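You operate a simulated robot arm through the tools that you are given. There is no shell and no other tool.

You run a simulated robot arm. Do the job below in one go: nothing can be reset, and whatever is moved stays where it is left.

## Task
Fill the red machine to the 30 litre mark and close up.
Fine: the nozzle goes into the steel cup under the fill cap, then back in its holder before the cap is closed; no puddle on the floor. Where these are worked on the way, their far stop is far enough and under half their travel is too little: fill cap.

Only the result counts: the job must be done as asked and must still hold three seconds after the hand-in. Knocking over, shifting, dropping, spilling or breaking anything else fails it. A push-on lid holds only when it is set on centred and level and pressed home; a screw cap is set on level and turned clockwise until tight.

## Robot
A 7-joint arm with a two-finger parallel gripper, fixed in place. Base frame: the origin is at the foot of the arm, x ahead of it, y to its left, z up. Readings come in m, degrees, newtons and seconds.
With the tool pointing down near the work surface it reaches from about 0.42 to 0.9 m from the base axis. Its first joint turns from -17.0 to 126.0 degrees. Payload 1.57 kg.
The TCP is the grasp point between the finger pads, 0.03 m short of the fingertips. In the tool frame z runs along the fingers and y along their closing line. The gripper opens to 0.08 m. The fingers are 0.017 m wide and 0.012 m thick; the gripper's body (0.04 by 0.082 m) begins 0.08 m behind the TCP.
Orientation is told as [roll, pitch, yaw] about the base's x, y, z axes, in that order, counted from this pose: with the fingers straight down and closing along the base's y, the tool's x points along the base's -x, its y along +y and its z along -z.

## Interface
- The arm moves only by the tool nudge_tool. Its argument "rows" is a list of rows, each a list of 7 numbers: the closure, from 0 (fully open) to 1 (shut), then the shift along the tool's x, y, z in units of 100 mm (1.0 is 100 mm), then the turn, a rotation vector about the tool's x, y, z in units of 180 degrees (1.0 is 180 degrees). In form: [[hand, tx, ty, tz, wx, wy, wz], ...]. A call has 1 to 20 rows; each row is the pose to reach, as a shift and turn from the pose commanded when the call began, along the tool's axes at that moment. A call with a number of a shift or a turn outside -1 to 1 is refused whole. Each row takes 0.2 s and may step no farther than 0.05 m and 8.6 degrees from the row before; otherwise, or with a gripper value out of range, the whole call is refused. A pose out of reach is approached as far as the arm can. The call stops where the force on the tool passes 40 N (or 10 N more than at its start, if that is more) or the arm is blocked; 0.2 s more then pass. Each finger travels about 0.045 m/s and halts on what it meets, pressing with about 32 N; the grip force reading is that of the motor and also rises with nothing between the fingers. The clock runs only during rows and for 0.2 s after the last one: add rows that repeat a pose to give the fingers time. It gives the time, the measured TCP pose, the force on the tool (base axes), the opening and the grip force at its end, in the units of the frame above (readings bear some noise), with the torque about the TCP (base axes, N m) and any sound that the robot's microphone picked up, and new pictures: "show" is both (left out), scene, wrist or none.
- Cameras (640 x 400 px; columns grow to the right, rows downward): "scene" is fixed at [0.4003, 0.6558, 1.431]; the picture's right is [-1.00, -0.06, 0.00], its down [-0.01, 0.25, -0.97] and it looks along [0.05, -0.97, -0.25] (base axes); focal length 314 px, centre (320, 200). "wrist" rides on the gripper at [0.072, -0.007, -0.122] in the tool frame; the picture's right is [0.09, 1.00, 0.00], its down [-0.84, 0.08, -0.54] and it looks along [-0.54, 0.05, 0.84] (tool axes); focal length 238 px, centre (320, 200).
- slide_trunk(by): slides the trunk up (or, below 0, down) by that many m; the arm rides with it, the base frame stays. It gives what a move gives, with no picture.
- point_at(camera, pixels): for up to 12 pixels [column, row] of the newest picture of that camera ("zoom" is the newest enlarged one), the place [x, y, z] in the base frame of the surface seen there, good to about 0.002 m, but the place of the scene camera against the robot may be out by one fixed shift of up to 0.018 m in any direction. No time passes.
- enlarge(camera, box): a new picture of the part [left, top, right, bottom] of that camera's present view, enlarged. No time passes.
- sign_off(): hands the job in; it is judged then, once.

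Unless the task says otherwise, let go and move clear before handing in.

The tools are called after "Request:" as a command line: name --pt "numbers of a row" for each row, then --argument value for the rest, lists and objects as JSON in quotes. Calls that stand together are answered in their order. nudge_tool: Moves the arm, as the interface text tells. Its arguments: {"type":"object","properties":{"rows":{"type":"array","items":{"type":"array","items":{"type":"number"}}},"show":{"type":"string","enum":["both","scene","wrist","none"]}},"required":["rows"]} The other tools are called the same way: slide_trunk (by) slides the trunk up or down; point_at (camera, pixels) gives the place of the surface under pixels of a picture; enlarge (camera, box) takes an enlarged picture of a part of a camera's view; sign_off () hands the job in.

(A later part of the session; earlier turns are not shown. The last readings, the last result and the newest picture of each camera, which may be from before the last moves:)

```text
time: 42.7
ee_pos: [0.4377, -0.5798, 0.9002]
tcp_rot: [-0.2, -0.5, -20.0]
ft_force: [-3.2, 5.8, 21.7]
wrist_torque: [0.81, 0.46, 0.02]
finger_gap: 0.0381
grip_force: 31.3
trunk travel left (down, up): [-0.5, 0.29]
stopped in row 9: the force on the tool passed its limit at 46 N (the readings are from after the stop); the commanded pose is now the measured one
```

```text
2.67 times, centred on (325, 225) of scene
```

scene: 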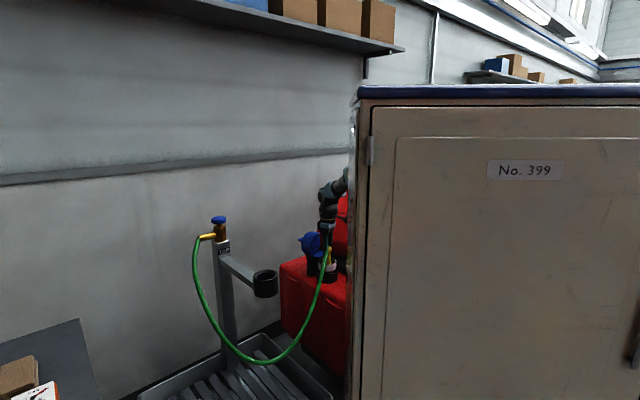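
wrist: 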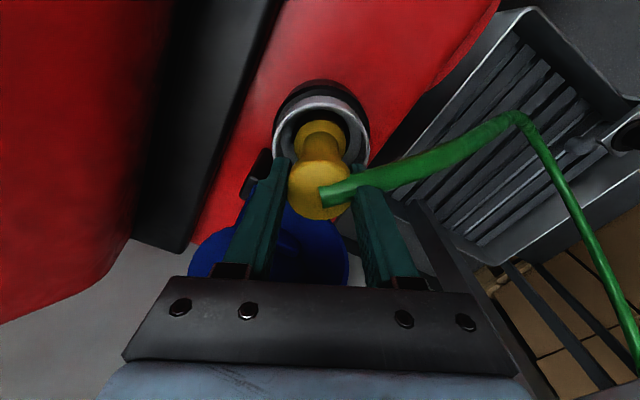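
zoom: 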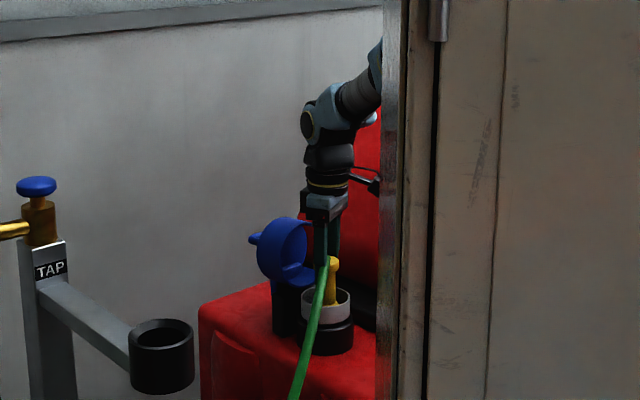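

The nozzle met the cup floor (46 N spike, TCP z≈0.900) standing inside the steel cup. I'll release by opening to ~50 mm and look.

Request:
nudge_tool --pt "0.5 0 0 0 0 0 0" --pt "0.4 0 0 0 0 0 0" --pt "0.36 0 0 0 0 0 0" --pt "0.36 0 0 0 0 0 0" --show "wrist"

Request:
enlarge --camera "scene" --box '[285, 150, 365, 300]'

Request:
enlarge --camera "wrist" --box '[230, 60, 400, 240]'

```text
time: 43.7
ee_pos: [0.4366, -0.5808, 0.897]
tcp_rot: [-0.3, -0.4, -20.1]
ft_force: [0.9, -0.3, -0.7]
wrist_torque: [-0.02, -0.01, 0.05]
finger_gap: 0.0513
grip_force: 0.0
trunk travel left (down, up): [-0.5, 0.29]
```

wrist: 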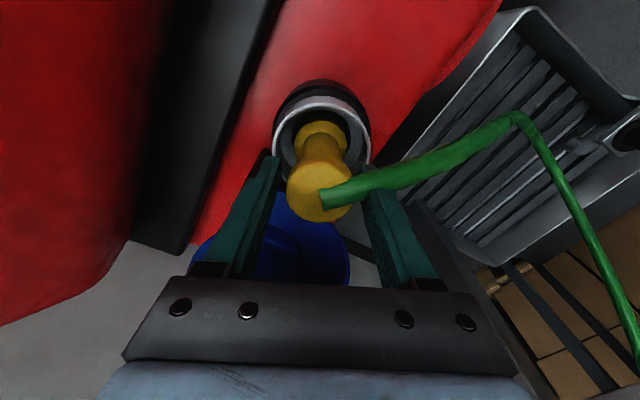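

```text
2.67 times, centred on (325, 225) of scene
```

zoom: 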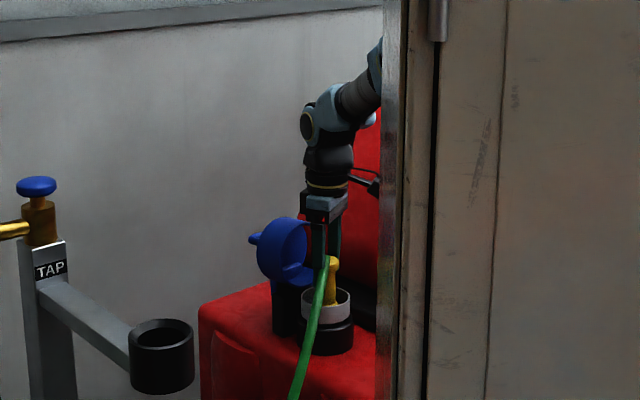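

```text
2.22 times, centred on (315, 150) of wrist
```

zoom: 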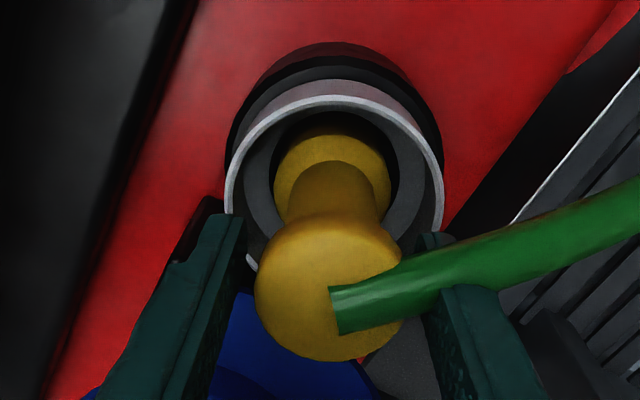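

Nozzle stands in the cup on its own. Rising straight up carefully.

Request:
nudge_tool --pt "0.3 0 0 -0.1 0 0 0" --pt "0.3 0 0 -0.25 0 0 0" --pt "0.3 0 0 -0.45 0 0 0" --pt "0.3 0 0 -0.7 0 0 0" --pt "0.2 0 0 -1.0 0 0 0" --show "both"

Request:
enlarge --camera "scene" --box '[285, 150, 365, 300]'

```text
time: 44.9
ee_pos: [0.435, -0.5798, 0.9976]
tcp_rot: [-0.1, -0.4, -20.1]
ft_force: [-0.5, 0.5, -1.1]
wrist_torque: [0.04, 0.04, 0.01]
finger_gap: 0.0639
grip_force: 0.1
trunk travel left (down, up): [-0.5, 0.29]
```

scene: 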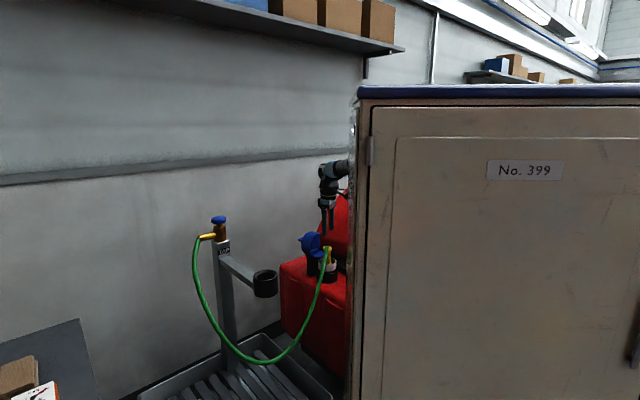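
wrist: 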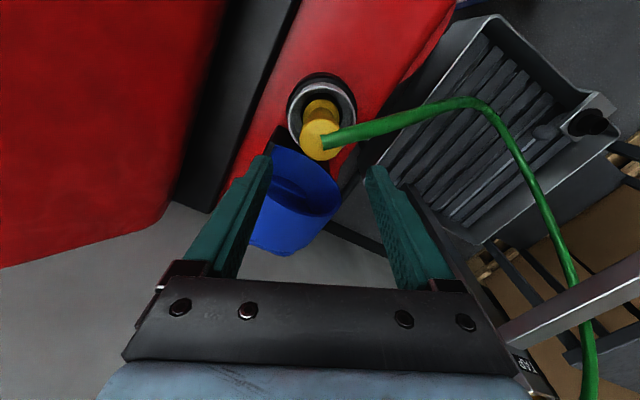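

```text
2.67 times, centred on (325, 225) of scene
```

zoom: 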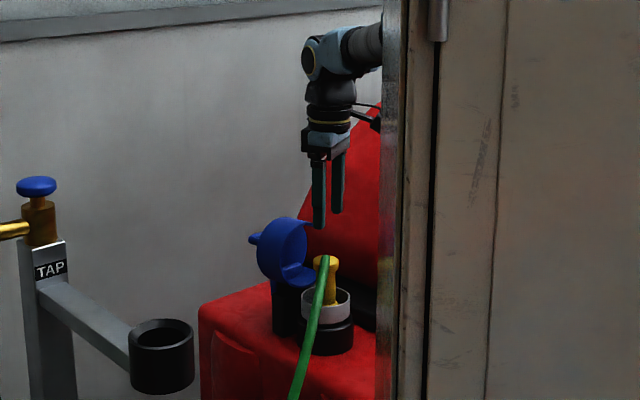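

The nozzle is seated in the cup with the hose attached. Now heading for the tap: raising and moving toward it.

Request:
nudge_tool --pt "0 0 0 -0.4 0 0 0" --pt "0 -0.2 0.3 -0.7 0 0 0" --pt "0 -0.4 0.65 -1.0 0 0 0" --pt "0 -0.6 1.0 -1.0 0 0 0" --show "none"

Request:
nudge_tool --pt "0 -0.2 0.3 -0.4 0 0 0" --pt "0 -0.4 0.65 -0.8 0 0 0" --pt "0 -0.6 1.0 -1.0 0 0 0" --pt "0 -0.6 1.0 -1.0 0 0 0" --show "both"

```text
refused: row 3 steps farther than a row can; nothing moved
```

```text
refused: row 1 steps farther than a row can; nothing moved
```

Steps were slightly too large; repeating with smaller row increments.

Request:
nudge_tool --pt "0 0 0 -0.35 0 0 0" --pt "0 -0.12 0.2 -0.6 0 0 0" --pt "0 -0.28 0.45 -0.85 0 0 0" --pt "0 -0.44 0.72 -1.0 0 0 0" --pt "0 -0.6 1.0 -1.0 0 0 0" --show "none"

Request:
nudge_tool --pt "0 -0.15 0.25 -0.3 0 0 0" --pt "0 -0.3 0.5 -0.6 0 0 0" --pt "0 -0.45 0.75 -0.85 0 0 0" --pt "0 -0.6 1.0 -1.0 0 0 0" --pt "0 -0.6 1.0 -1.0 0 0 0" --show "both"

```text
time: 46.1
ee_pos: [0.5268, -0.5063, 1.0995]
tcp_rot: [-0.3, -0.4, -20.0]
ft_force: [-0.6, -0.8, -0.2]
wrist_torque: [0.01, -0.01, -0.02]
finger_gap: 0.0802
grip_force: 0.0
trunk travel left (down, up): [-0.5, 0.29]
```

```text
time: 47.3
ee_pos: [0.616, -0.4301, 1.1989]
tcp_rot: [-0.2, -0.3, -20.1]
ft_force: [-0.2, 0.4, 0.3]
wrist_torque: [-0.02, -0.01, -0.02]
finger_gap: 0.0799
grip_force: 0.0
trunk travel left (down, up): [-0.5, 0.29]
```

scene: 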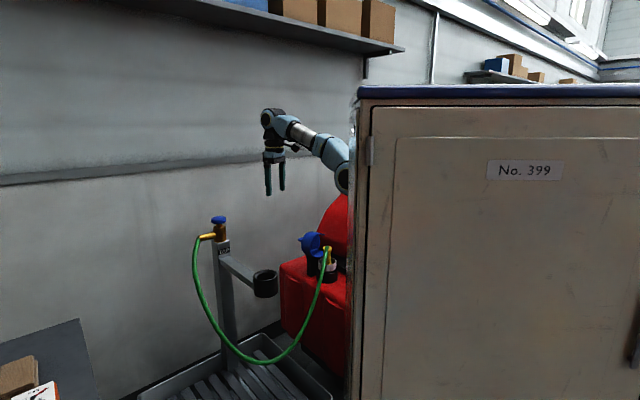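
wrist: 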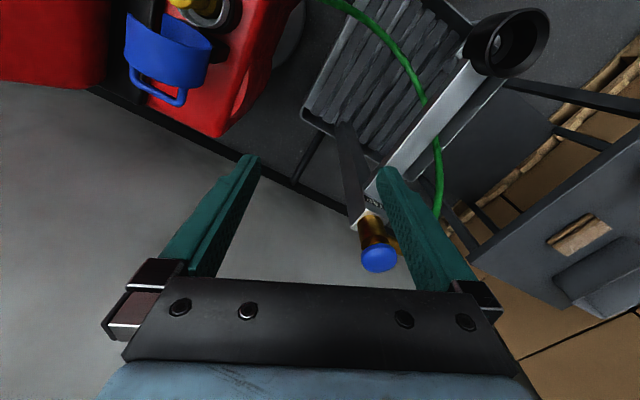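

The knob is at (380,257). Zooming for markings and measuring.

Request:
enlarge --camera "wrist" --box '[335, 190, 435, 280]'

Request:
point_at --camera "zoom" --pixels '[[290, 290], [180, 300], [395, 290], [290, 260], [290, 330], [240, 180], [410, 190], [200, 120], [240, 330], [350, 270], [440, 250], [170, 60]]'

Request:
enlarge --camera "scene" --box '[190, 205, 250, 265]'

```text
4.44 times, centred on (385, 235) of wrist
```

zoom: 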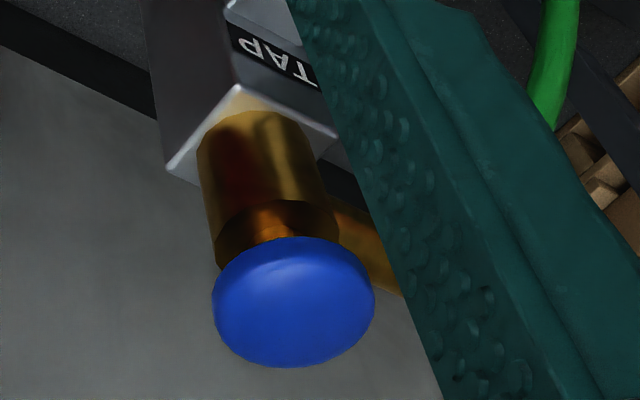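

```text
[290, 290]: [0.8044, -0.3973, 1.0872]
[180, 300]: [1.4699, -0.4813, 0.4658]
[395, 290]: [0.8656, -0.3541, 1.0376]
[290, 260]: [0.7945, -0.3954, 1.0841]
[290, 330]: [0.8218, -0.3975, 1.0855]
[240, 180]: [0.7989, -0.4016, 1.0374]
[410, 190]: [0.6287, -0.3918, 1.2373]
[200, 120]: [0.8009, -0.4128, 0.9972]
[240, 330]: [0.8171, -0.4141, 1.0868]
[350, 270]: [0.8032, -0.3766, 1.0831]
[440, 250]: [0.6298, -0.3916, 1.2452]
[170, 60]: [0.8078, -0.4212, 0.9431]
```

```text
6.67 times, centred on (220, 235) of scene
```

zoom: 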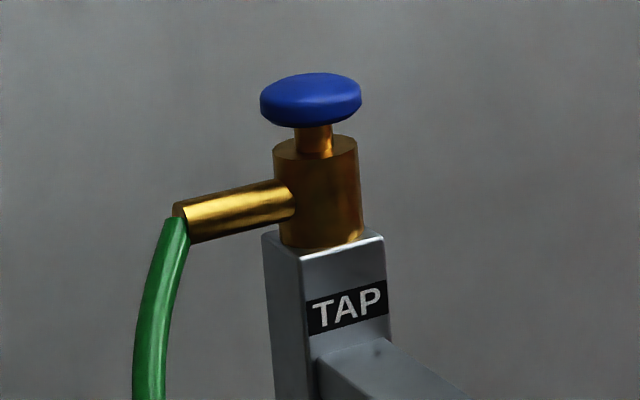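

The knob is a smooth ~50 mm mushroom disc centred near (0.809,-0.394), top z≈1.0875, right at the arm's reach limit. I'll move above it.

Request:
nudge_tool --pt "0 -0.3 0.2 0 0 0 0" --pt "0 -0.6 0.35 0 0 0 0" --pt "0 -0.9 0.5 0 0 0 0" --pt "0 -1.0 0.6 0 0 0 0" --show "none"

Request:
nudge_tool --pt "0 -0.3 0.2 0 0 0 0" --pt "0 -0.55 0.3 0 0 0 0" --pt "0 -0.69 0.4 0 0 0 0" --pt "0 -0.69 0.4 0 0 0 0" --show "both"

```text
time: 48.3
ee_pos: [0.662, -0.4137, 1.1919]
tcp_rot: [-0.2, -0.5, -20.0]
ft_force: [0.8, -0.2, 0.1]
wrist_torque: [-0.01, 0.01, -0.01]
finger_gap: 0.08
grip_force: 0.2
out of reach, approached as far as the arm can: row 2, 3, 4
trunk travel left (down, up): [-0.5, 0.29]
```

```text
time: 49.3
ee_pos: [0.7019, -0.3787, 1.1708]
tcp_rot: [-0.2, -0.4, -20.1]
ft_force: [-1.2, -1.0, 0.2]
wrist_torque: [0.07, -0.08, -0.01]
finger_gap: 0.0801
grip_force: 0.0
out of reach, approached as far as the arm can: row 1, 2, 3, 4
trunk travel left (down, up): [-0.5, 0.29]
```

scene: 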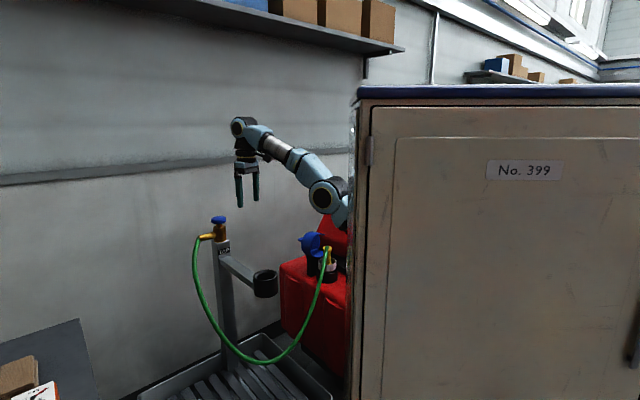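
wrist: 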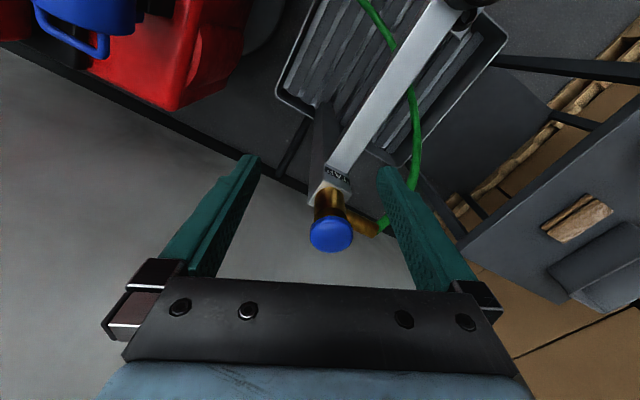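

The arm is stretched upward from a low shoulder; raising the trunk will give more reach at this height. Sliding up 0.25 m.

Request:
slide_trunk --by 0.25

Request:
nudge_tool --pt "0 0 0 0.3 0 0 0" --pt "0 0 0 0.6 0 0 0" --pt "0 0 0 0.85 0 0 0" --pt "0 0 0 1.0 0 0 0" --show "none"

```text
time: 51.9
ee_pos: [0.7035, -0.3778, 1.4198]
tcp_rot: [-0.2, -0.4, -19.9]
ft_force: [0.2, 0.7, 0.4]
wrist_torque: [0.01, -0.03, 0.0]
finger_gap: 0.08
grip_force: 0.2
trunk travel left (down, up): [-0.75, 0.04]
```

```text
time: 52.9
ee_pos: [0.7042, -0.3786, 1.3205]
tcp_rot: [-0.2, -0.4, -20.1]
ft_force: [0.0, -0.6, -0.9]
wrist_torque: [-0.01, 0.03, 0.03]
finger_gap: 0.0801
grip_force: 0.0
trunk travel left (down, up): [-0.75, 0.04]
```

Now moving out and down over the knob.

Request:
nudge_tool --pt "0 -0.25 0.05 0.25 0 0 0" --pt "0 -0.5 0.1 0.5 0 0 0" --pt "0 -0.75 0.15 0.75 0 0 0" --pt "0 -1.0 0.21 1.0 0 0 0" --pt "0 -1.0 0.21 1.0 0 0 0" --show "both"

```text
time: 54.1
ee_pos: [0.8059, -0.3934, 1.2219]
tcp_rot: [-0.2, -0.3, -20.1]
ft_force: [0.7, 0.3, -0.1]
wrist_torque: [0.0, -0.05, -0.02]
finger_gap: 0.0799
grip_force: 0.1
trunk travel left (down, up): [-0.75, 0.04]
```

scene: 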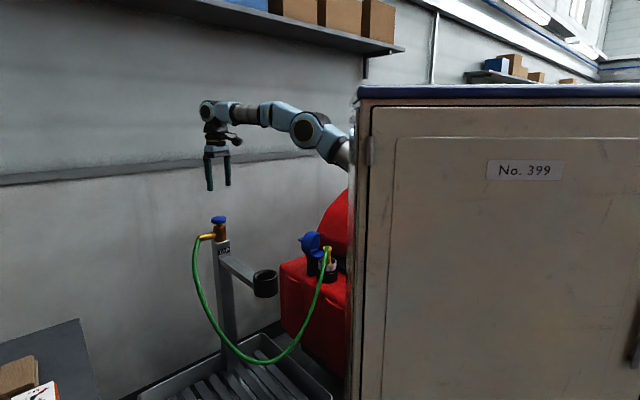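
wrist: 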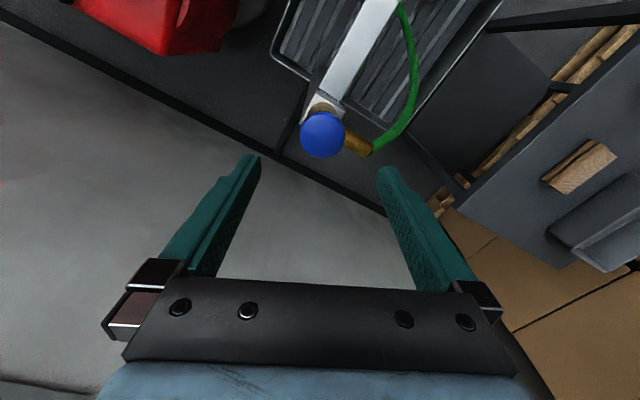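

Over the knob now; the knob disc is at (322,135). Measuring its centre.

Request:
point_at --camera "wrist" --pixels '[[322, 135], [302, 135], [343, 136], [322, 115], [322, 155], [308, 120], [336, 150], [337, 121], [308, 149], [322, 104], [355, 138], [366, 148]]'

Request:
enlarge --camera "wrist" --box '[280, 90, 400, 180]'

```text
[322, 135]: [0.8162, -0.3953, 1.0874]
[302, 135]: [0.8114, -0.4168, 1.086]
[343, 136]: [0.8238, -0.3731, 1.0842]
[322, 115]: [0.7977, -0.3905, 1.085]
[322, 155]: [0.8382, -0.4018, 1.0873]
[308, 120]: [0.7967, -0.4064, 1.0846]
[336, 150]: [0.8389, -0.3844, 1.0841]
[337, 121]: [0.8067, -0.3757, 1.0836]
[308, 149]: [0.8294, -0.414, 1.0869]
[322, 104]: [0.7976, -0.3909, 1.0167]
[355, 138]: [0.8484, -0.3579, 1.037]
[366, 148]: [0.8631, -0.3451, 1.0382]
```

```text
4.44 times, centred on (340, 135) of wrist
```

zoom: 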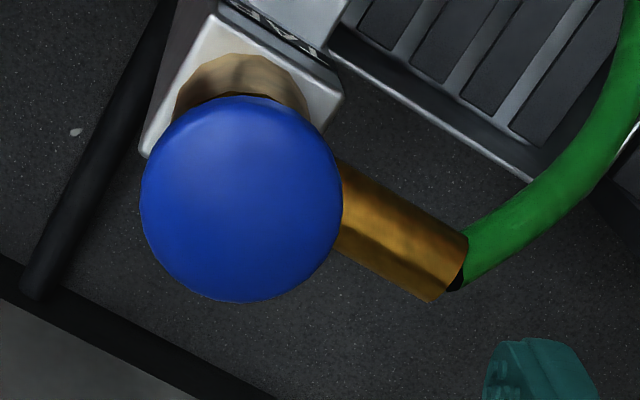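

Knob centre is (0.817,-0.395), diameter ~48 mm. I'll yaw to −65° for turning room, centre and descend part-way.

Request:
nudge_tool --pt "0 -0.05 0 0.1 0 0 0.042" --pt "0 -0.11 0.02 0.2 0 0 0.084" --pt "0 -0.11 0.02 0.4 0 0 0.126" --pt "0 -0.11 0.02 0.6 0 0 0.168" --pt "0 -0.11 0.02 0.75 0 0 0.21" --pt "0 -0.11 0.02 0.85 0 0 0.25" --pt "0 -0.11 0.02 0.85 0 0 0.25" --show "wrist"

Request:
point_at --camera "wrist" --pixels '[[320, 170], [300, 170], [340, 170], [320, 150], [320, 190], [310, 160], [330, 180]]'

```text
time: 55.7
ee_pos: [0.8161, -0.3951, 1.1369]
tcp_rot: [0.2, -0.4, -65.2]
ft_force: [-0.4, 0.2, 0.1]
wrist_torque: [0.03, -0.02, -0.01]
finger_gap: 0.0801
grip_force: 0.0
trunk travel left (down, up): [-0.75, 0.04]
```

wrist: 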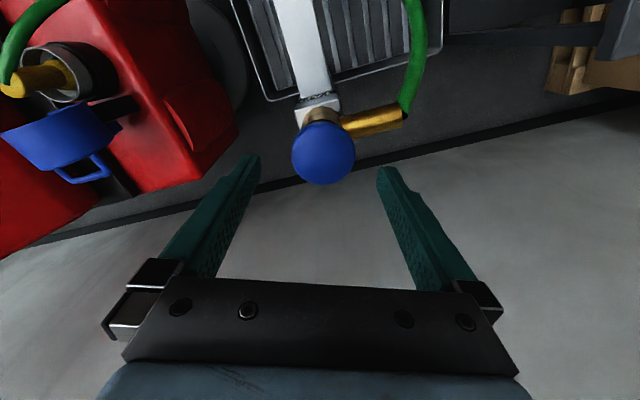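

```text
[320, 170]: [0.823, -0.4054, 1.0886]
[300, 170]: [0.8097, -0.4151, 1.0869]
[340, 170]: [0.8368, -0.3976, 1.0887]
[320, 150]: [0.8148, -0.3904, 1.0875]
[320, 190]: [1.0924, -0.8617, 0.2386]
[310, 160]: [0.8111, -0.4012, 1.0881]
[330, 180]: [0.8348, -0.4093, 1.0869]
```

Descending to TCP z≈1.090 and closing on the knob.

Request:
nudge_tool --pt "0 0.012 0.02 0.15 0 0 0" --pt "0 0.012 0.02 0.3 0 0 0" --pt "0 0.012 0.02 0.46 0 0 0" --pt "0.3 0.012 0.02 0.46 0 0 0" --pt "0.45 0.012 0.02 0.46 0 0 0" --pt "1 0.012 0.02 0.46 0 0 0" --pt "1 0.012 0.02 0.46 0 0 0" --pt "1 0.012 0.02 0.46 0 0 0" --show "both"

Request:
enlarge --camera "scene" --box '[180, 150, 260, 260]'

```text
time: 57.5
ee_pos: [0.8188, -0.3924, 1.0915]
tcp_rot: [0.2, -0.4, -65.0]
ft_force: [3.4, 0.6, -0.2]
wrist_torque: [-0.03, -0.12, -0.04]
finger_gap: 0.0505
grip_force: 39.3
trunk travel left (down, up): [-0.75, 0.04]
```

scene: 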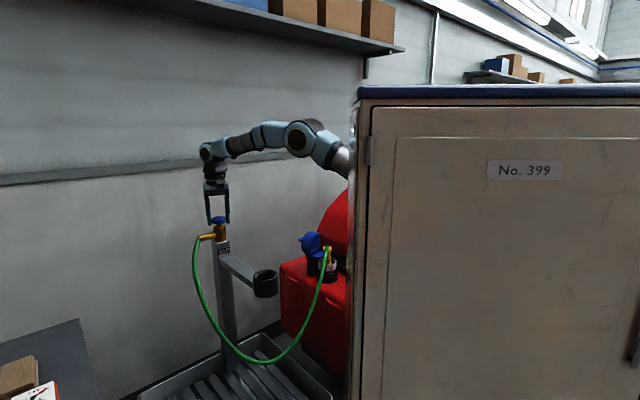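
wrist: 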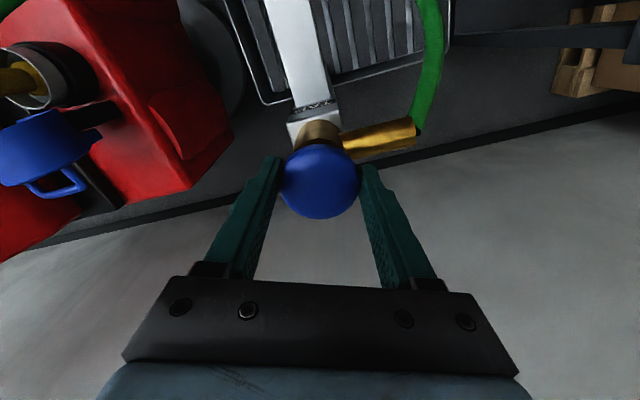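

```text
3.64 times, centred on (220, 205) of scene
```

zoom: 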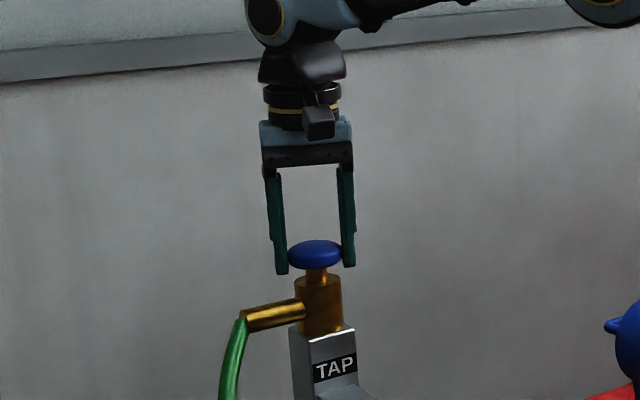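

The knob (50.5 mm) is gripped. I'll try turning counter-clockwise 20° and read the torque and any sound.

Request:
nudge_tool --pt "1 0 0 0 0 0 -0.028" --pt "1 0 0 0 0 0 -0.056" --pt "1 0 0 0 0 0 -0.084" --pt "1 0 0 0 0 0 -0.111" --show "none"

```text
time: 58.5
ee_pos: [0.818, -0.3946, 1.089]
tcp_rot: [0.0, -0.4, -45.1]
ft_force: [-1.5, -1.5, 1.0]
wrist_torque: [0.01, 0.08, -0.74]
finger_gap: 0.0506
grip_force: 44.8
trunk travel left (down, up): [-0.75, 0.04]
```

The turn meets a steady −0.74 N·m with no sound reported. I'll continue another ~45° to see whether anything changes.

Request:
nudge_tool --pt "1 0 0 0 0 0 -0.042" --pt "1 0 0 0 0 0 -0.084" --pt "1 0 0 0 0 0 -0.126" --pt "1 0 0 0 0 0 -0.168" --pt "1 0 0 0 0 0 -0.21" --pt "1 0 0 0 0 0 -0.25" --show "wrist"

```text
time: 59.9
ee_pos: [0.8191, -0.3959, 1.0908]
tcp_rot: [-0.5, -0.2, -0.1]
ft_force: [-4.8, -17.7, -2.3]
wrist_torque: [-0.38, 0.03, -0.8]
finger_gap: 0.0503
grip_force: 45.4
trunk travel left (down, up): [-0.75, 0.04]
```

wrist: 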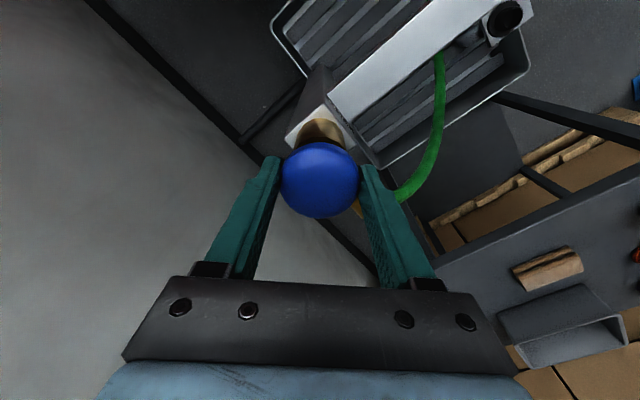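

Torque stays −0.8 N·m with no sound, which looks like slipping or plain friction. I'll turn it back fully clockwise to the start so the state is unchanged before testing a press.

Request:
nudge_tool --pt "1 0 0 0 0 0 0.042" --pt "1 0 0 0 0 0 0.084" --pt "1 0 0 0 0 0 0.126" --pt "1 0 0 0 0 0 0.168" --pt "1 0 0 0 0 0 0.21" --pt "1 0 0 0 0 0 0.25" --pt "1 0 0 0 0 0 0.29" --pt "1 0 0 0 0 0 0.33" --pt "1 0 0 0 0 0 0.365" --show "wrist"

```text
time: 61.9
ee_pos: [0.8198, -0.3918, 1.0911]
tcp_rot: [0.2, -0.4, -65.8]
ft_force: [-10.4, -8.4, 0.7]
wrist_torque: [-0.13, 0.2, 0.53]
finger_gap: 0.0505
grip_force: 44.8
trunk travel left (down, up): [-0.75, 0.04]
```

wrist: 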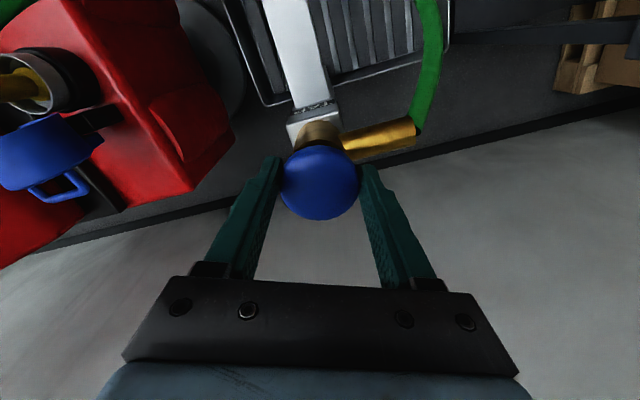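

No clear stop either way. While gripping, I'll test whether the knob moves vertically: push down a few mm and read force/sound.

Request:
nudge_tool --pt "1 0 0 0.02 0 0 0" --pt "1 0 0 0.04 0 0 0" --pt "1 0 0 0.06 0 0 0" --show "none"

```text
time: 62.7
ee_pos: [0.8182, -0.3933, 1.0839]
tcp_rot: [0.2, -0.4, -65.8]
ft_force: [-9.7, -2.0, 3.4]
wrist_torque: [0.62, 0.34, -0.58]
finger_gap: 0.0507
grip_force: 44.9
trunk travel left (down, up): [-0.75, 0.04]
```

The tool went down 7 mm with only ~3 N. I'll look at whether the knob itself moved.

Request:
enlarge --camera "scene" --box '[180, 150, 260, 260]'

Request:
point_at --camera "zoom" --pixels '[[315, 248], [315, 255], [315, 262], [318, 276], [320, 290], [320, 283]]'

Request:
point_at --camera "wrist" --pixels '[[320, 180], [310, 170], [335, 190], [325, 160], [318, 145]]'

```text
3.64 times, centred on (220, 205) of scene
```

zoom: 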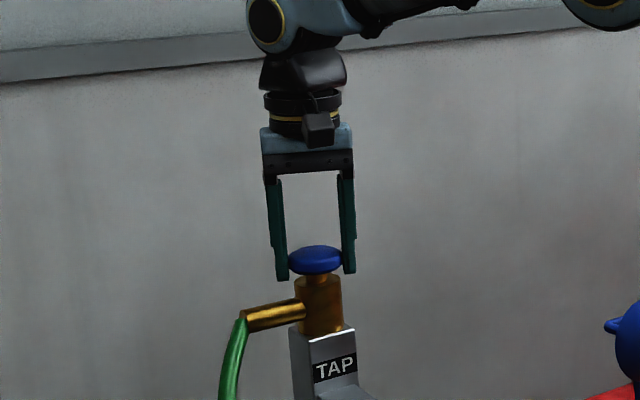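

```text
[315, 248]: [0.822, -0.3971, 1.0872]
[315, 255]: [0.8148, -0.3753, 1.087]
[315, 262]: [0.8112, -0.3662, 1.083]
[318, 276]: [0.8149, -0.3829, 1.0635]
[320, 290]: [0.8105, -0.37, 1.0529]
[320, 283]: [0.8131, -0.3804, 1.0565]
```

```text
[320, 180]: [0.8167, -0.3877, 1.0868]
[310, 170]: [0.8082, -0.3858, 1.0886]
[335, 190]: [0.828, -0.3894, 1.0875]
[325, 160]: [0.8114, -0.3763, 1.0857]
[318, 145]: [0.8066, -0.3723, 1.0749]
```

The knob itself moved down with the tool (its stem is now nearly hidden), so it is a push-type tap. I'll push a little further in small steps and watch for force/sound.

Request:
nudge_tool --pt "1 0 0 0.02 0 0 0" --pt "1 0 0 0.04 0 0 0" --pt "1 0 0 0.06 0 0 0" --show "none"

Request:
enlarge --camera "scene" --box '[180, 150, 260, 260]'

```text
time: 63.5
ee_pos: [0.8174, -0.3926, 1.0776]
tcp_rot: [0.3, -0.5, -65.8]
ft_force: [-9.7, 3.3, 7.3]
wrist_torque: [0.16, 0.22, -0.08]
finger_gap: 0.0506
grip_force: 45.2
trunk travel left (down, up): [-0.75, 0.04]
heard: click
```

```text
3.64 times, centred on (220, 205) of scene
```

zoom: 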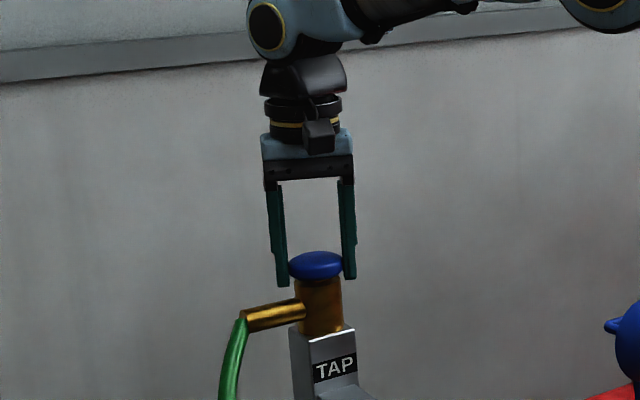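

A click was heard – the tap toggled. To learn the flow rate safely, I'll let the knob come up and look for a sound or visible change.

Request:
nudge_tool --pt "1 0 0 -0.07 0 0 0" --pt "1 0 0 -0.14 0 0 0" --show "scene"

```text
time: 64.1
ee_pos: [0.8186, -0.3931, 1.0901]
tcp_rot: [0.1, -0.3, -65.7]
ft_force: [-11.6, 6.6, -4.8]
wrist_torque: [-0.55, -0.18, -0.06]
finger_gap: 0.0503
grip_force: 45.1
trunk travel left (down, up): [-0.75, 0.04]
```

scene: 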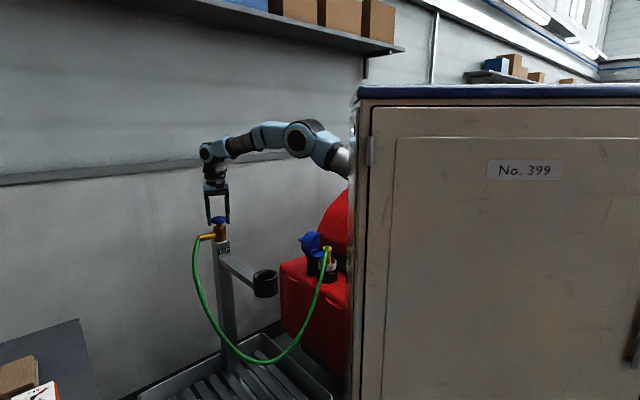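

No second sound on release, so it may be latched on. I'll press again promptly to shut it and then check the gauge.

Request:
nudge_tool --pt "1 0 0 0.05 0 0 0" --pt "1 0 0 0.1 0 0 0" --pt "1 0 0 0.14 0 0 0" --show "none"

```text
time: 64.9
ee_pos: [0.8185, -0.3923, 1.0802]
tcp_rot: [0.4, -0.4, -65.7]
ft_force: [-13.0, 10.9, 8.3]
wrist_torque: [0.91, 0.48, -0.24]
finger_gap: 0.0504
grip_force: 44.8
trunk travel left (down, up): [-0.75, 0.04]
heard: click
```

Second click heard (tap presumably off again after ~1.5 s of flow). I'll let the knob up, release it and go look at the gauge.

Request:
nudge_tool --pt "1 0 0 -0.07 0 0 0" --pt "1 0 0 -0.11 0 0 0" --pt "0.2 0 0 -0.11 0 0 0" --pt "0.1 0 0 -0.11 0 0 0" --pt "0 0 0 -0.2 0 0 0" --pt "0 0 0 -0.5 0 0 0" --pt "0 0 0 -0.8 0 0 0" --pt "0 0 0 -1.0 0 0 0" --show "both"

```text
time: 66.7
ee_pos: [0.8179, -0.3934, 1.1778]
tcp_rot: [0.2, -0.5, -65.8]
ft_force: [0.1, -0.3, -0.2]
wrist_torque: [0.02, 0.01, 0.02]
finger_gap: 0.08
grip_force: 0.0
trunk travel left (down, up): [-0.75, 0.04]
```

scene: 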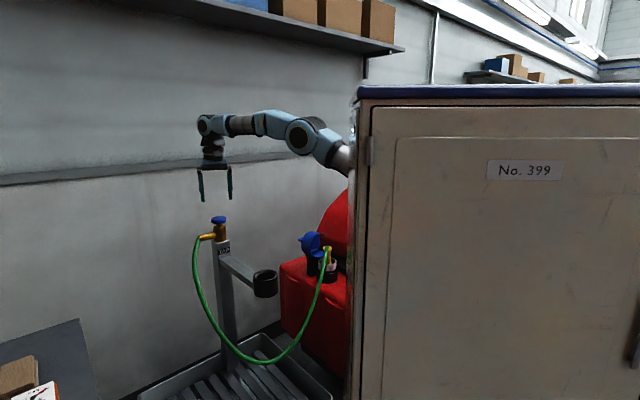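
wrist: 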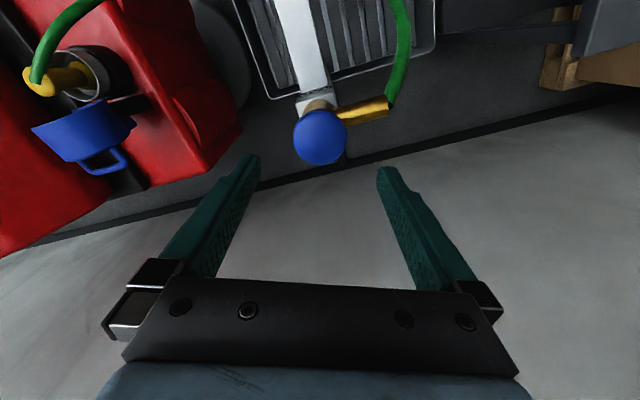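

Knob is up again and released. Travelling to the gauge viewing spot.

Request:
nudge_tool --pt "0 0.2 -0.25 -0.2 0 0 0" --pt "0 0.45 -0.55 -0.3 0 0 0" --pt "0 0.74 -0.95 -0.3 0 0 0" --show "none"

Request:
nudge_tool --pt "0 0.25 -0.31 0 0 0 0" --pt "0 0.5 -0.63 0 0 0 0" --pt "0 0.74 -0.95 0 0 0 0" --show "none"

Request:
nudge_tool --pt "0 0.25 -0.31 0 0 0 0.04" --pt "0 0.5 -0.63 0 0 0 0.08" --pt "0 0.74 -0.95 0 0 0 0.12" --show "wrist"

```text
time: 67.5
ee_pos: [0.7041, -0.3633, 1.2059]
tcp_rot: [0.2, -0.4, -65.7]
ft_force: [-0.3, -0.1, -0.3]
wrist_torque: [0.02, 0.07, 0.01]
finger_gap: 0.0802
grip_force: 0.0
trunk travel left (down, up): [-0.75, 0.04]
```

```text
time: 68.3
ee_pos: [0.5871, -0.3376, 1.207]
tcp_rot: [0.2, -0.4, -65.9]
ft_force: [0.7, -0.1, -0.2]
wrist_torque: [-0.01, 0.03, 0.0]
finger_gap: 0.08
grip_force: 0.1
trunk travel left (down, up): [-0.75, 0.04]
```

```text
time: 69.1
ee_pos: [0.4687, -0.3082, 1.2056]
tcp_rot: [0.3, -0.3, -87.6]
ft_force: [0.0, 0.2, -1.1]
wrist_torque: [-0.01, 0.04, -0.01]
finger_gap: 0.0798
grip_force: 0.1
trunk travel left (down, up): [-0.75, 0.04]
```

wrist: 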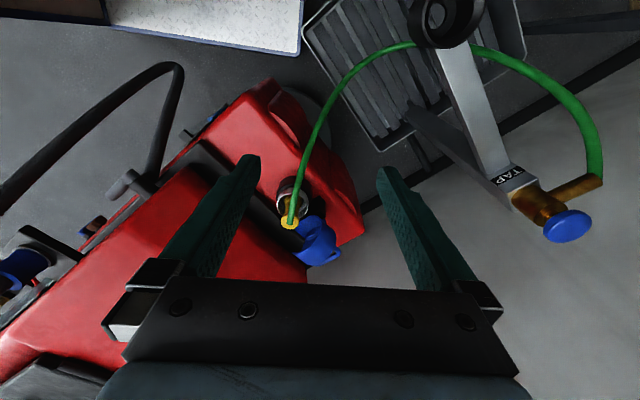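

Nozzle and cap unchanged. Continuing, and lowering the trunk by 0.3 m afterwards.

Request:
nudge_tool --pt "0 0.05 -0.3 0 0 0 0.035" --pt "0 0.12 -0.6 0 0 0 0.07" --pt "0 0.2 -0.85 0 0 0 0.105" --pt "0 0.25 -1.0 0 0 0 0.134" --show "none"

Request:
slide_trunk --by -0.3

```text
time: 70.1
ee_pos: [0.3663, -0.2862, 1.203]
tcp_rot: [0.4, -0.1, -111.6]
ft_force: [-0.5, -0.4, -0.1]
wrist_torque: [0.0, 0.01, -0.02]
finger_gap: 0.0804
grip_force: 0.1
trunk travel left (down, up): [-0.75, 0.04]
```

```text
time: 73.1
ee_pos: [0.3662, -0.2874, 0.9027]
tcp_rot: [0.4, 0.0, -111.4]
ft_force: [0.2, 0.0, -0.3]
wrist_torque: [-0.01, -0.01, 0.01]
finger_gap: 0.08
grip_force: 0.0
trunk travel left (down, up): [-0.45, 0.34]
```

Now the roll about the camera axis with the small −x shift, as before, to see the sight tube.

Request:
nudge_tool --pt "0 0 -0.15 0 0.0225 -0.002 -0.035" --pt "0 0 -0.3 0 0.045 -0.004 -0.07" --pt "0 0 -0.45 0 0.0675 -0.006 -0.105" --pt "0 0 -0.6 0 0.09 -0.008 -0.14" --pt "0 0 -0.75 0 0.1125 -0.01 -0.175" --pt "0 0 -0.85 0 0.135 -0.0125 -0.21" --show "wrist"

Request:
enlarge --camera "wrist" --box '[230, 150, 340, 240]'

```text
time: 74.5
ee_pos: [0.2861, -0.2551, 0.9007]
tcp_rot: [-23.1, 5.3, -74.2]
ft_force: [0.5, 0.3, 0.6]
wrist_torque: [0.03, -0.03, 0.01]
finger_gap: 0.0798
grip_force: 0.0
trunk travel left (down, up): [-0.45, 0.34]
```

wrist: 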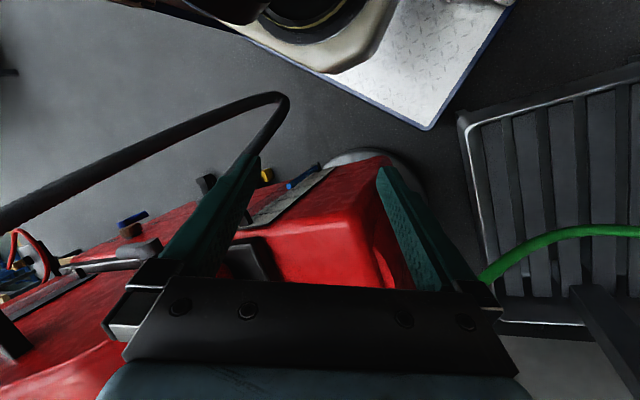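

```text
4.44 times, centred on (285, 195) of wrist
```

zoom: 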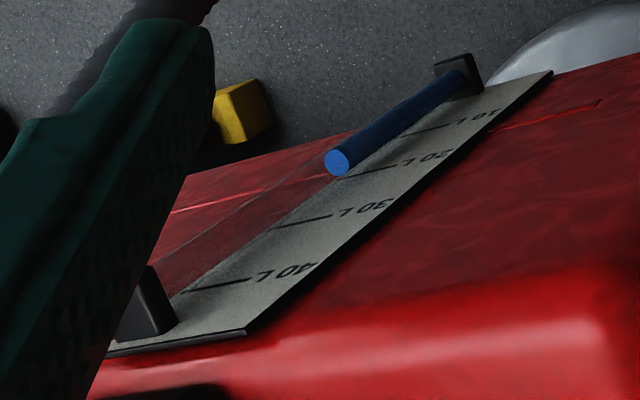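

Request:
point_at --camera "zoom" --pixels '[[337, 162], [330, 162], [344, 160], [340, 167], [450, 125], [375, 170], [385, 168], [300, 221], [320, 217], [215, 287], [235, 283], [336, 157]]'

Request:
enlarge --camera "wrist" --box '[270, 165, 320, 200]'

```text
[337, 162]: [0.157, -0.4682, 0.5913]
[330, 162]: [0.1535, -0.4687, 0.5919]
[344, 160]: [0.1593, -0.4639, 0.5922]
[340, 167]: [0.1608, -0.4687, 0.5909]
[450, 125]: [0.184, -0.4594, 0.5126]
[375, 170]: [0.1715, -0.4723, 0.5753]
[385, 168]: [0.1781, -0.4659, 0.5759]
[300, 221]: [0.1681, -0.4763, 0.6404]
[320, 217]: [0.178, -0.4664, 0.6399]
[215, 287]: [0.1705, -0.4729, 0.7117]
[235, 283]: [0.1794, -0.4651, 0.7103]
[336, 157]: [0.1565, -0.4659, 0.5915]
```

```text
11.43 times, centred on (295, 182) of wrist
```

zoom: 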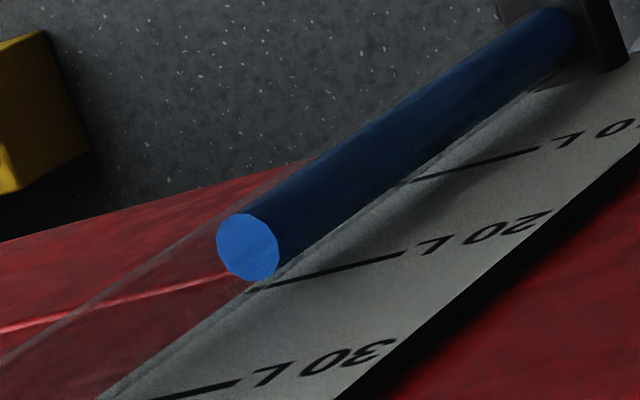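

Water top rose to z≈0.5915 (≈22.3 L), about 1.3 L for ~1.4 s of flow, so roughly 0.9 L/s. I'll wait a second here and re-measure to confirm the flow is really off.

Request:
nudge_tool --pt "0 0 0 0 0 0 0" --pt "0 0 0 0 0 0 0" --pt "0 0 0 0 0 0 0" --pt "0 0 0 0 0 0 0" --pt "0 0 0 0 0 0 0" --show "wrist"

Request:
enlarge --camera "wrist" --box '[230, 150, 340, 240]'

Request:
point_at --camera "zoom" --pixels '[[337, 162], [330, 162], [344, 160], [340, 167], [334, 155], [341, 155], [333, 168], [300, 221], [320, 217], [310, 219], [290, 223], [385, 168]]'

```text
time: 75.7
ee_pos: [0.2879, -0.256, 0.9011]
tcp_rot: [-23.1, 5.2, -74.2]
ft_force: [-1.3, 0.8, -0.1]
wrist_torque: [0.02, -0.02, 0.01]
finger_gap: 0.0798
grip_force: 0.1
trunk travel left (down, up): [-0.45, 0.34]
```

wrist: 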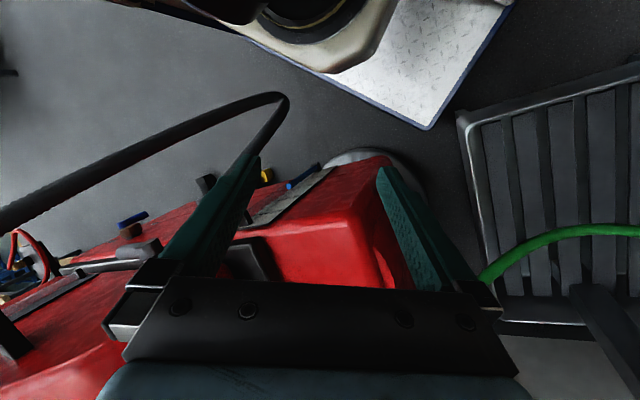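

```text
4.44 times, centred on (285, 195) of wrist
```

zoom: 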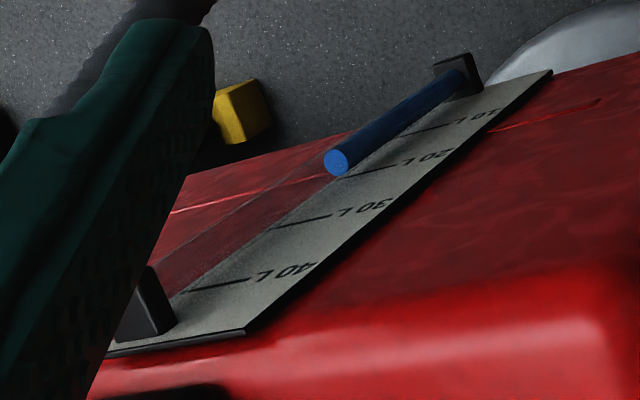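

```text
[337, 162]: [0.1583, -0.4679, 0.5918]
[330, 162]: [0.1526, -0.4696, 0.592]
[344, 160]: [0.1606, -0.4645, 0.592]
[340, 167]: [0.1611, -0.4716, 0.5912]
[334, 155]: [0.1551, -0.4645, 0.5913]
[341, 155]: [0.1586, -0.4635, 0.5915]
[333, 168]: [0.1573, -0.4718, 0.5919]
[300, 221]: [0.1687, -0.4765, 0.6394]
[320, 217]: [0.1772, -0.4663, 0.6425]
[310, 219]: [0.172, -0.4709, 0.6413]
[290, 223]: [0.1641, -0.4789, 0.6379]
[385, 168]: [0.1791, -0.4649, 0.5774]
```

Level is steady at z≈0.5916 (≈22.2 L; 30 L mark fits at z≈0.643), so the push-tap toggles on/off and flows ~0.83 L/s. I need ~7.8 L more; I'll do it in two timed bursts. Backing out of the view pose.

Request:
nudge_tool --pt "0 -0.085 0.1 -0.05 -0.0225 0.002 0.035" --pt "0 -0.17 0.2 -0.1 -0.045 0.004 0.07" --pt "0 -0.255 0.3 -0.155 -0.0675 0.006 0.105" --pt "0 -0.34 0.4 -0.21 -0.09 0.008 0.14" --pt "0 -0.425 0.5 -0.26 -0.1125 0.01 0.175" --pt "0 -0.51 0.6 -0.31 -0.135 0.0125 0.21" --show "none"

Request:
slide_trunk --by 0.3

```text
time: 77.1
ee_pos: [0.3662, -0.2866, 0.9022]
tcp_rot: [0.5, -0.2, -111.6]
ft_force: [-0.4, -0.2, -0.4]
wrist_torque: [-0.01, 0.01, -0.02]
finger_gap: 0.08
grip_force: 0.1
trunk travel left (down, up): [-0.45, 0.34]
```

```text
time: 80.1
ee_pos: [0.3654, -0.2862, 1.2026]
tcp_rot: [0.4, -0.2, -111.5]
ft_force: [0.6, 0.6, -0.3]
wrist_torque: [0.01, 0.0, 0.01]
finger_gap: 0.0802
grip_force: 0.0
trunk travel left (down, up): [-0.75, 0.04]
```

Retracing the path to the tap with fingers closing on the way.

Request:
nudge_tool --pt "0 0.03 0.17 0 0 0 -0.042" --pt "0 0.06 0.34 0 0 0 -0.085" --pt "0 0.09 0.5 0 0 0 -0.127" --pt "0 0.12 0.67 0 0 0 -0.17" --pt "0 0.15 0.84 0 0 0 -0.212" --pt "0 0.18 1.0 0 0 0 -0.254" --show "none"

Request:
nudge_tool --pt "0.3 -0.25 0.31 0 0 0 0" --pt "0.6 -0.5 0.63 0 0 0 0" --pt "1 -0.742 0.951 0 0 0 0" --show "none"

Request:
nudge_tool --pt "1 -0.25 0.31 0 0 0 0" --pt "1 -0.5 0.63 0 0 0 0" --pt "1 -0.742 0.951 0 0 0 0" --show "none"

```text
time: 81.5
ee_pos: [0.4658, -0.3067, 1.2033]
tcp_rot: [0.2, -0.4, -65.6]
ft_force: [-0.2, 0.1, -0.1]
wrist_torque: [0.02, -0.04, -0.02]
finger_gap: 0.0799
grip_force: 0.0
trunk travel left (down, up): [-0.75, 0.04]
```

```text
time: 82.3
ee_pos: [0.5805, -0.3365, 1.2021]
tcp_rot: [0.2, -0.5, -65.8]
ft_force: [-1.0, 0.5, -0.1]
wrist_torque: [-0.05, -0.02, -0.04]
finger_gap: 0.0137
grip_force: 0.3
trunk travel left (down, up): [-0.75, 0.04]
```

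```text
time: 83.1
ee_pos: [0.6994, -0.3634, 1.2051]
tcp_rot: [0.2, -0.4, -65.8]
ft_force: [0.4, 0.2, -0.3]
wrist_torque: [0.01, -0.02, 0.02]
finger_gap: 0.0
grip_force: 21.8
trunk travel left (down, up): [-0.75, 0.04]
```

Last leg to above the knob, lowering to TCP z≈1.14 (closed tips ≈1.11, knob top 1.0875).

Request:
nudge_tool --pt "1 -0.25 0.31 0.1 0 0 0" --pt "1 -0.5 0.63 0.2 0 0 0" --pt "1 -0.756 0.96 0.3 0 0 0" --pt "1 -0.756 0.96 0.62 0 0 0" --pt "1 -0.756 0.96 0.62 0 0 0" --show "both"

Request:
enlarge --camera "scene" --box '[180, 150, 260, 260]'

```text
time: 84.3
ee_pos: [0.8181, -0.393, 1.1416]
tcp_rot: [0.2, -0.4, -65.7]
ft_force: [-0.7, -0.2, 0.9]
wrist_torque: [0.02, 0.04, 0.01]
finger_gap: 0.0002
grip_force: 21.6
trunk travel left (down, up): [-0.75, 0.04]
```

scene: 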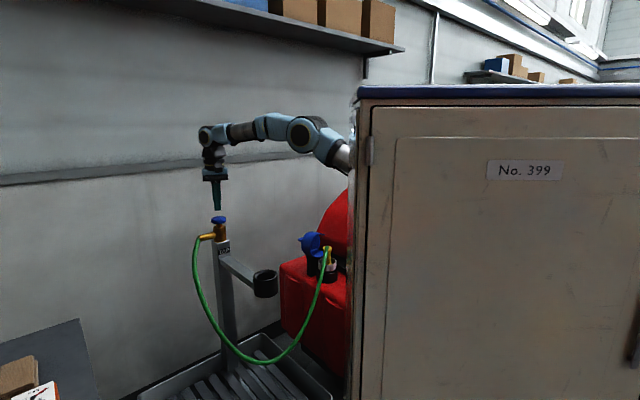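
wrist: 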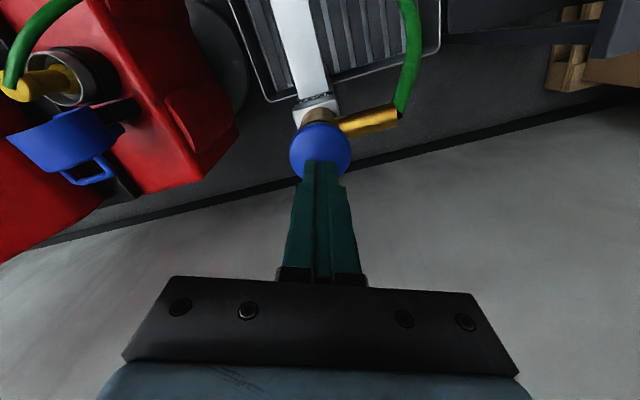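

```text
3.64 times, centred on (220, 205) of scene
```

zoom: 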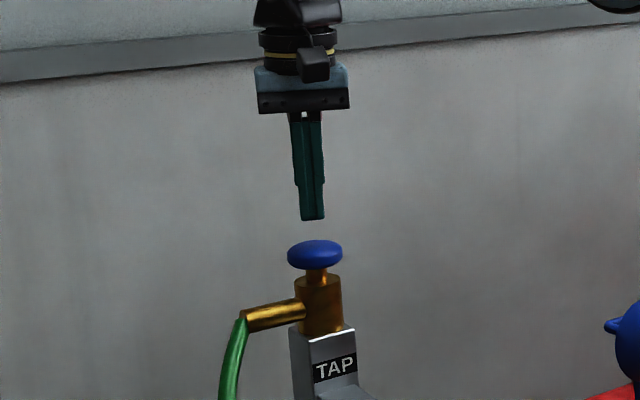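

Closed fingertips are centred over the knob. First long burst: press on, wait, and press off about 6.6 s later (≈5.5 L). Starting with the press and waiting part.

Request:
nudge_tool --pt "1 0 0 0.22 0 0 0" --pt "1 0 0 0.31 0 0 0" --pt "1 0 0 0.39 0 0 0" --pt "1 0 0 0.31 0 0 0" --pt "1 0 0 0.2 0 0 0" --pt "1 0 0 0.1 0 0 0" --pt "1 0 0 0 0 0 0" --pt "1 0 0 0 0 0 0" --show "scene"

```text
time: 86.1
ee_pos: [0.8177, -0.3921, 1.144]
tcp_rot: [0.2, -0.4, -65.7]
ft_force: [0.6, 0.2, -0.2]
wrist_torque: [0.01, 0.0, 0.01]
finger_gap: 0.0
grip_force: 21.6
trunk travel left (down, up): [-0.75, 0.04]
heard: click
```

scene: 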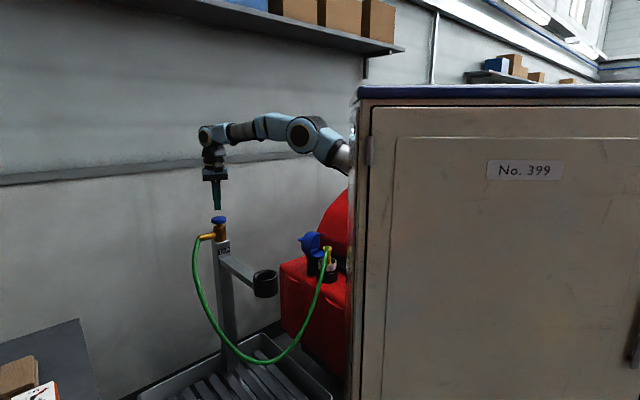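

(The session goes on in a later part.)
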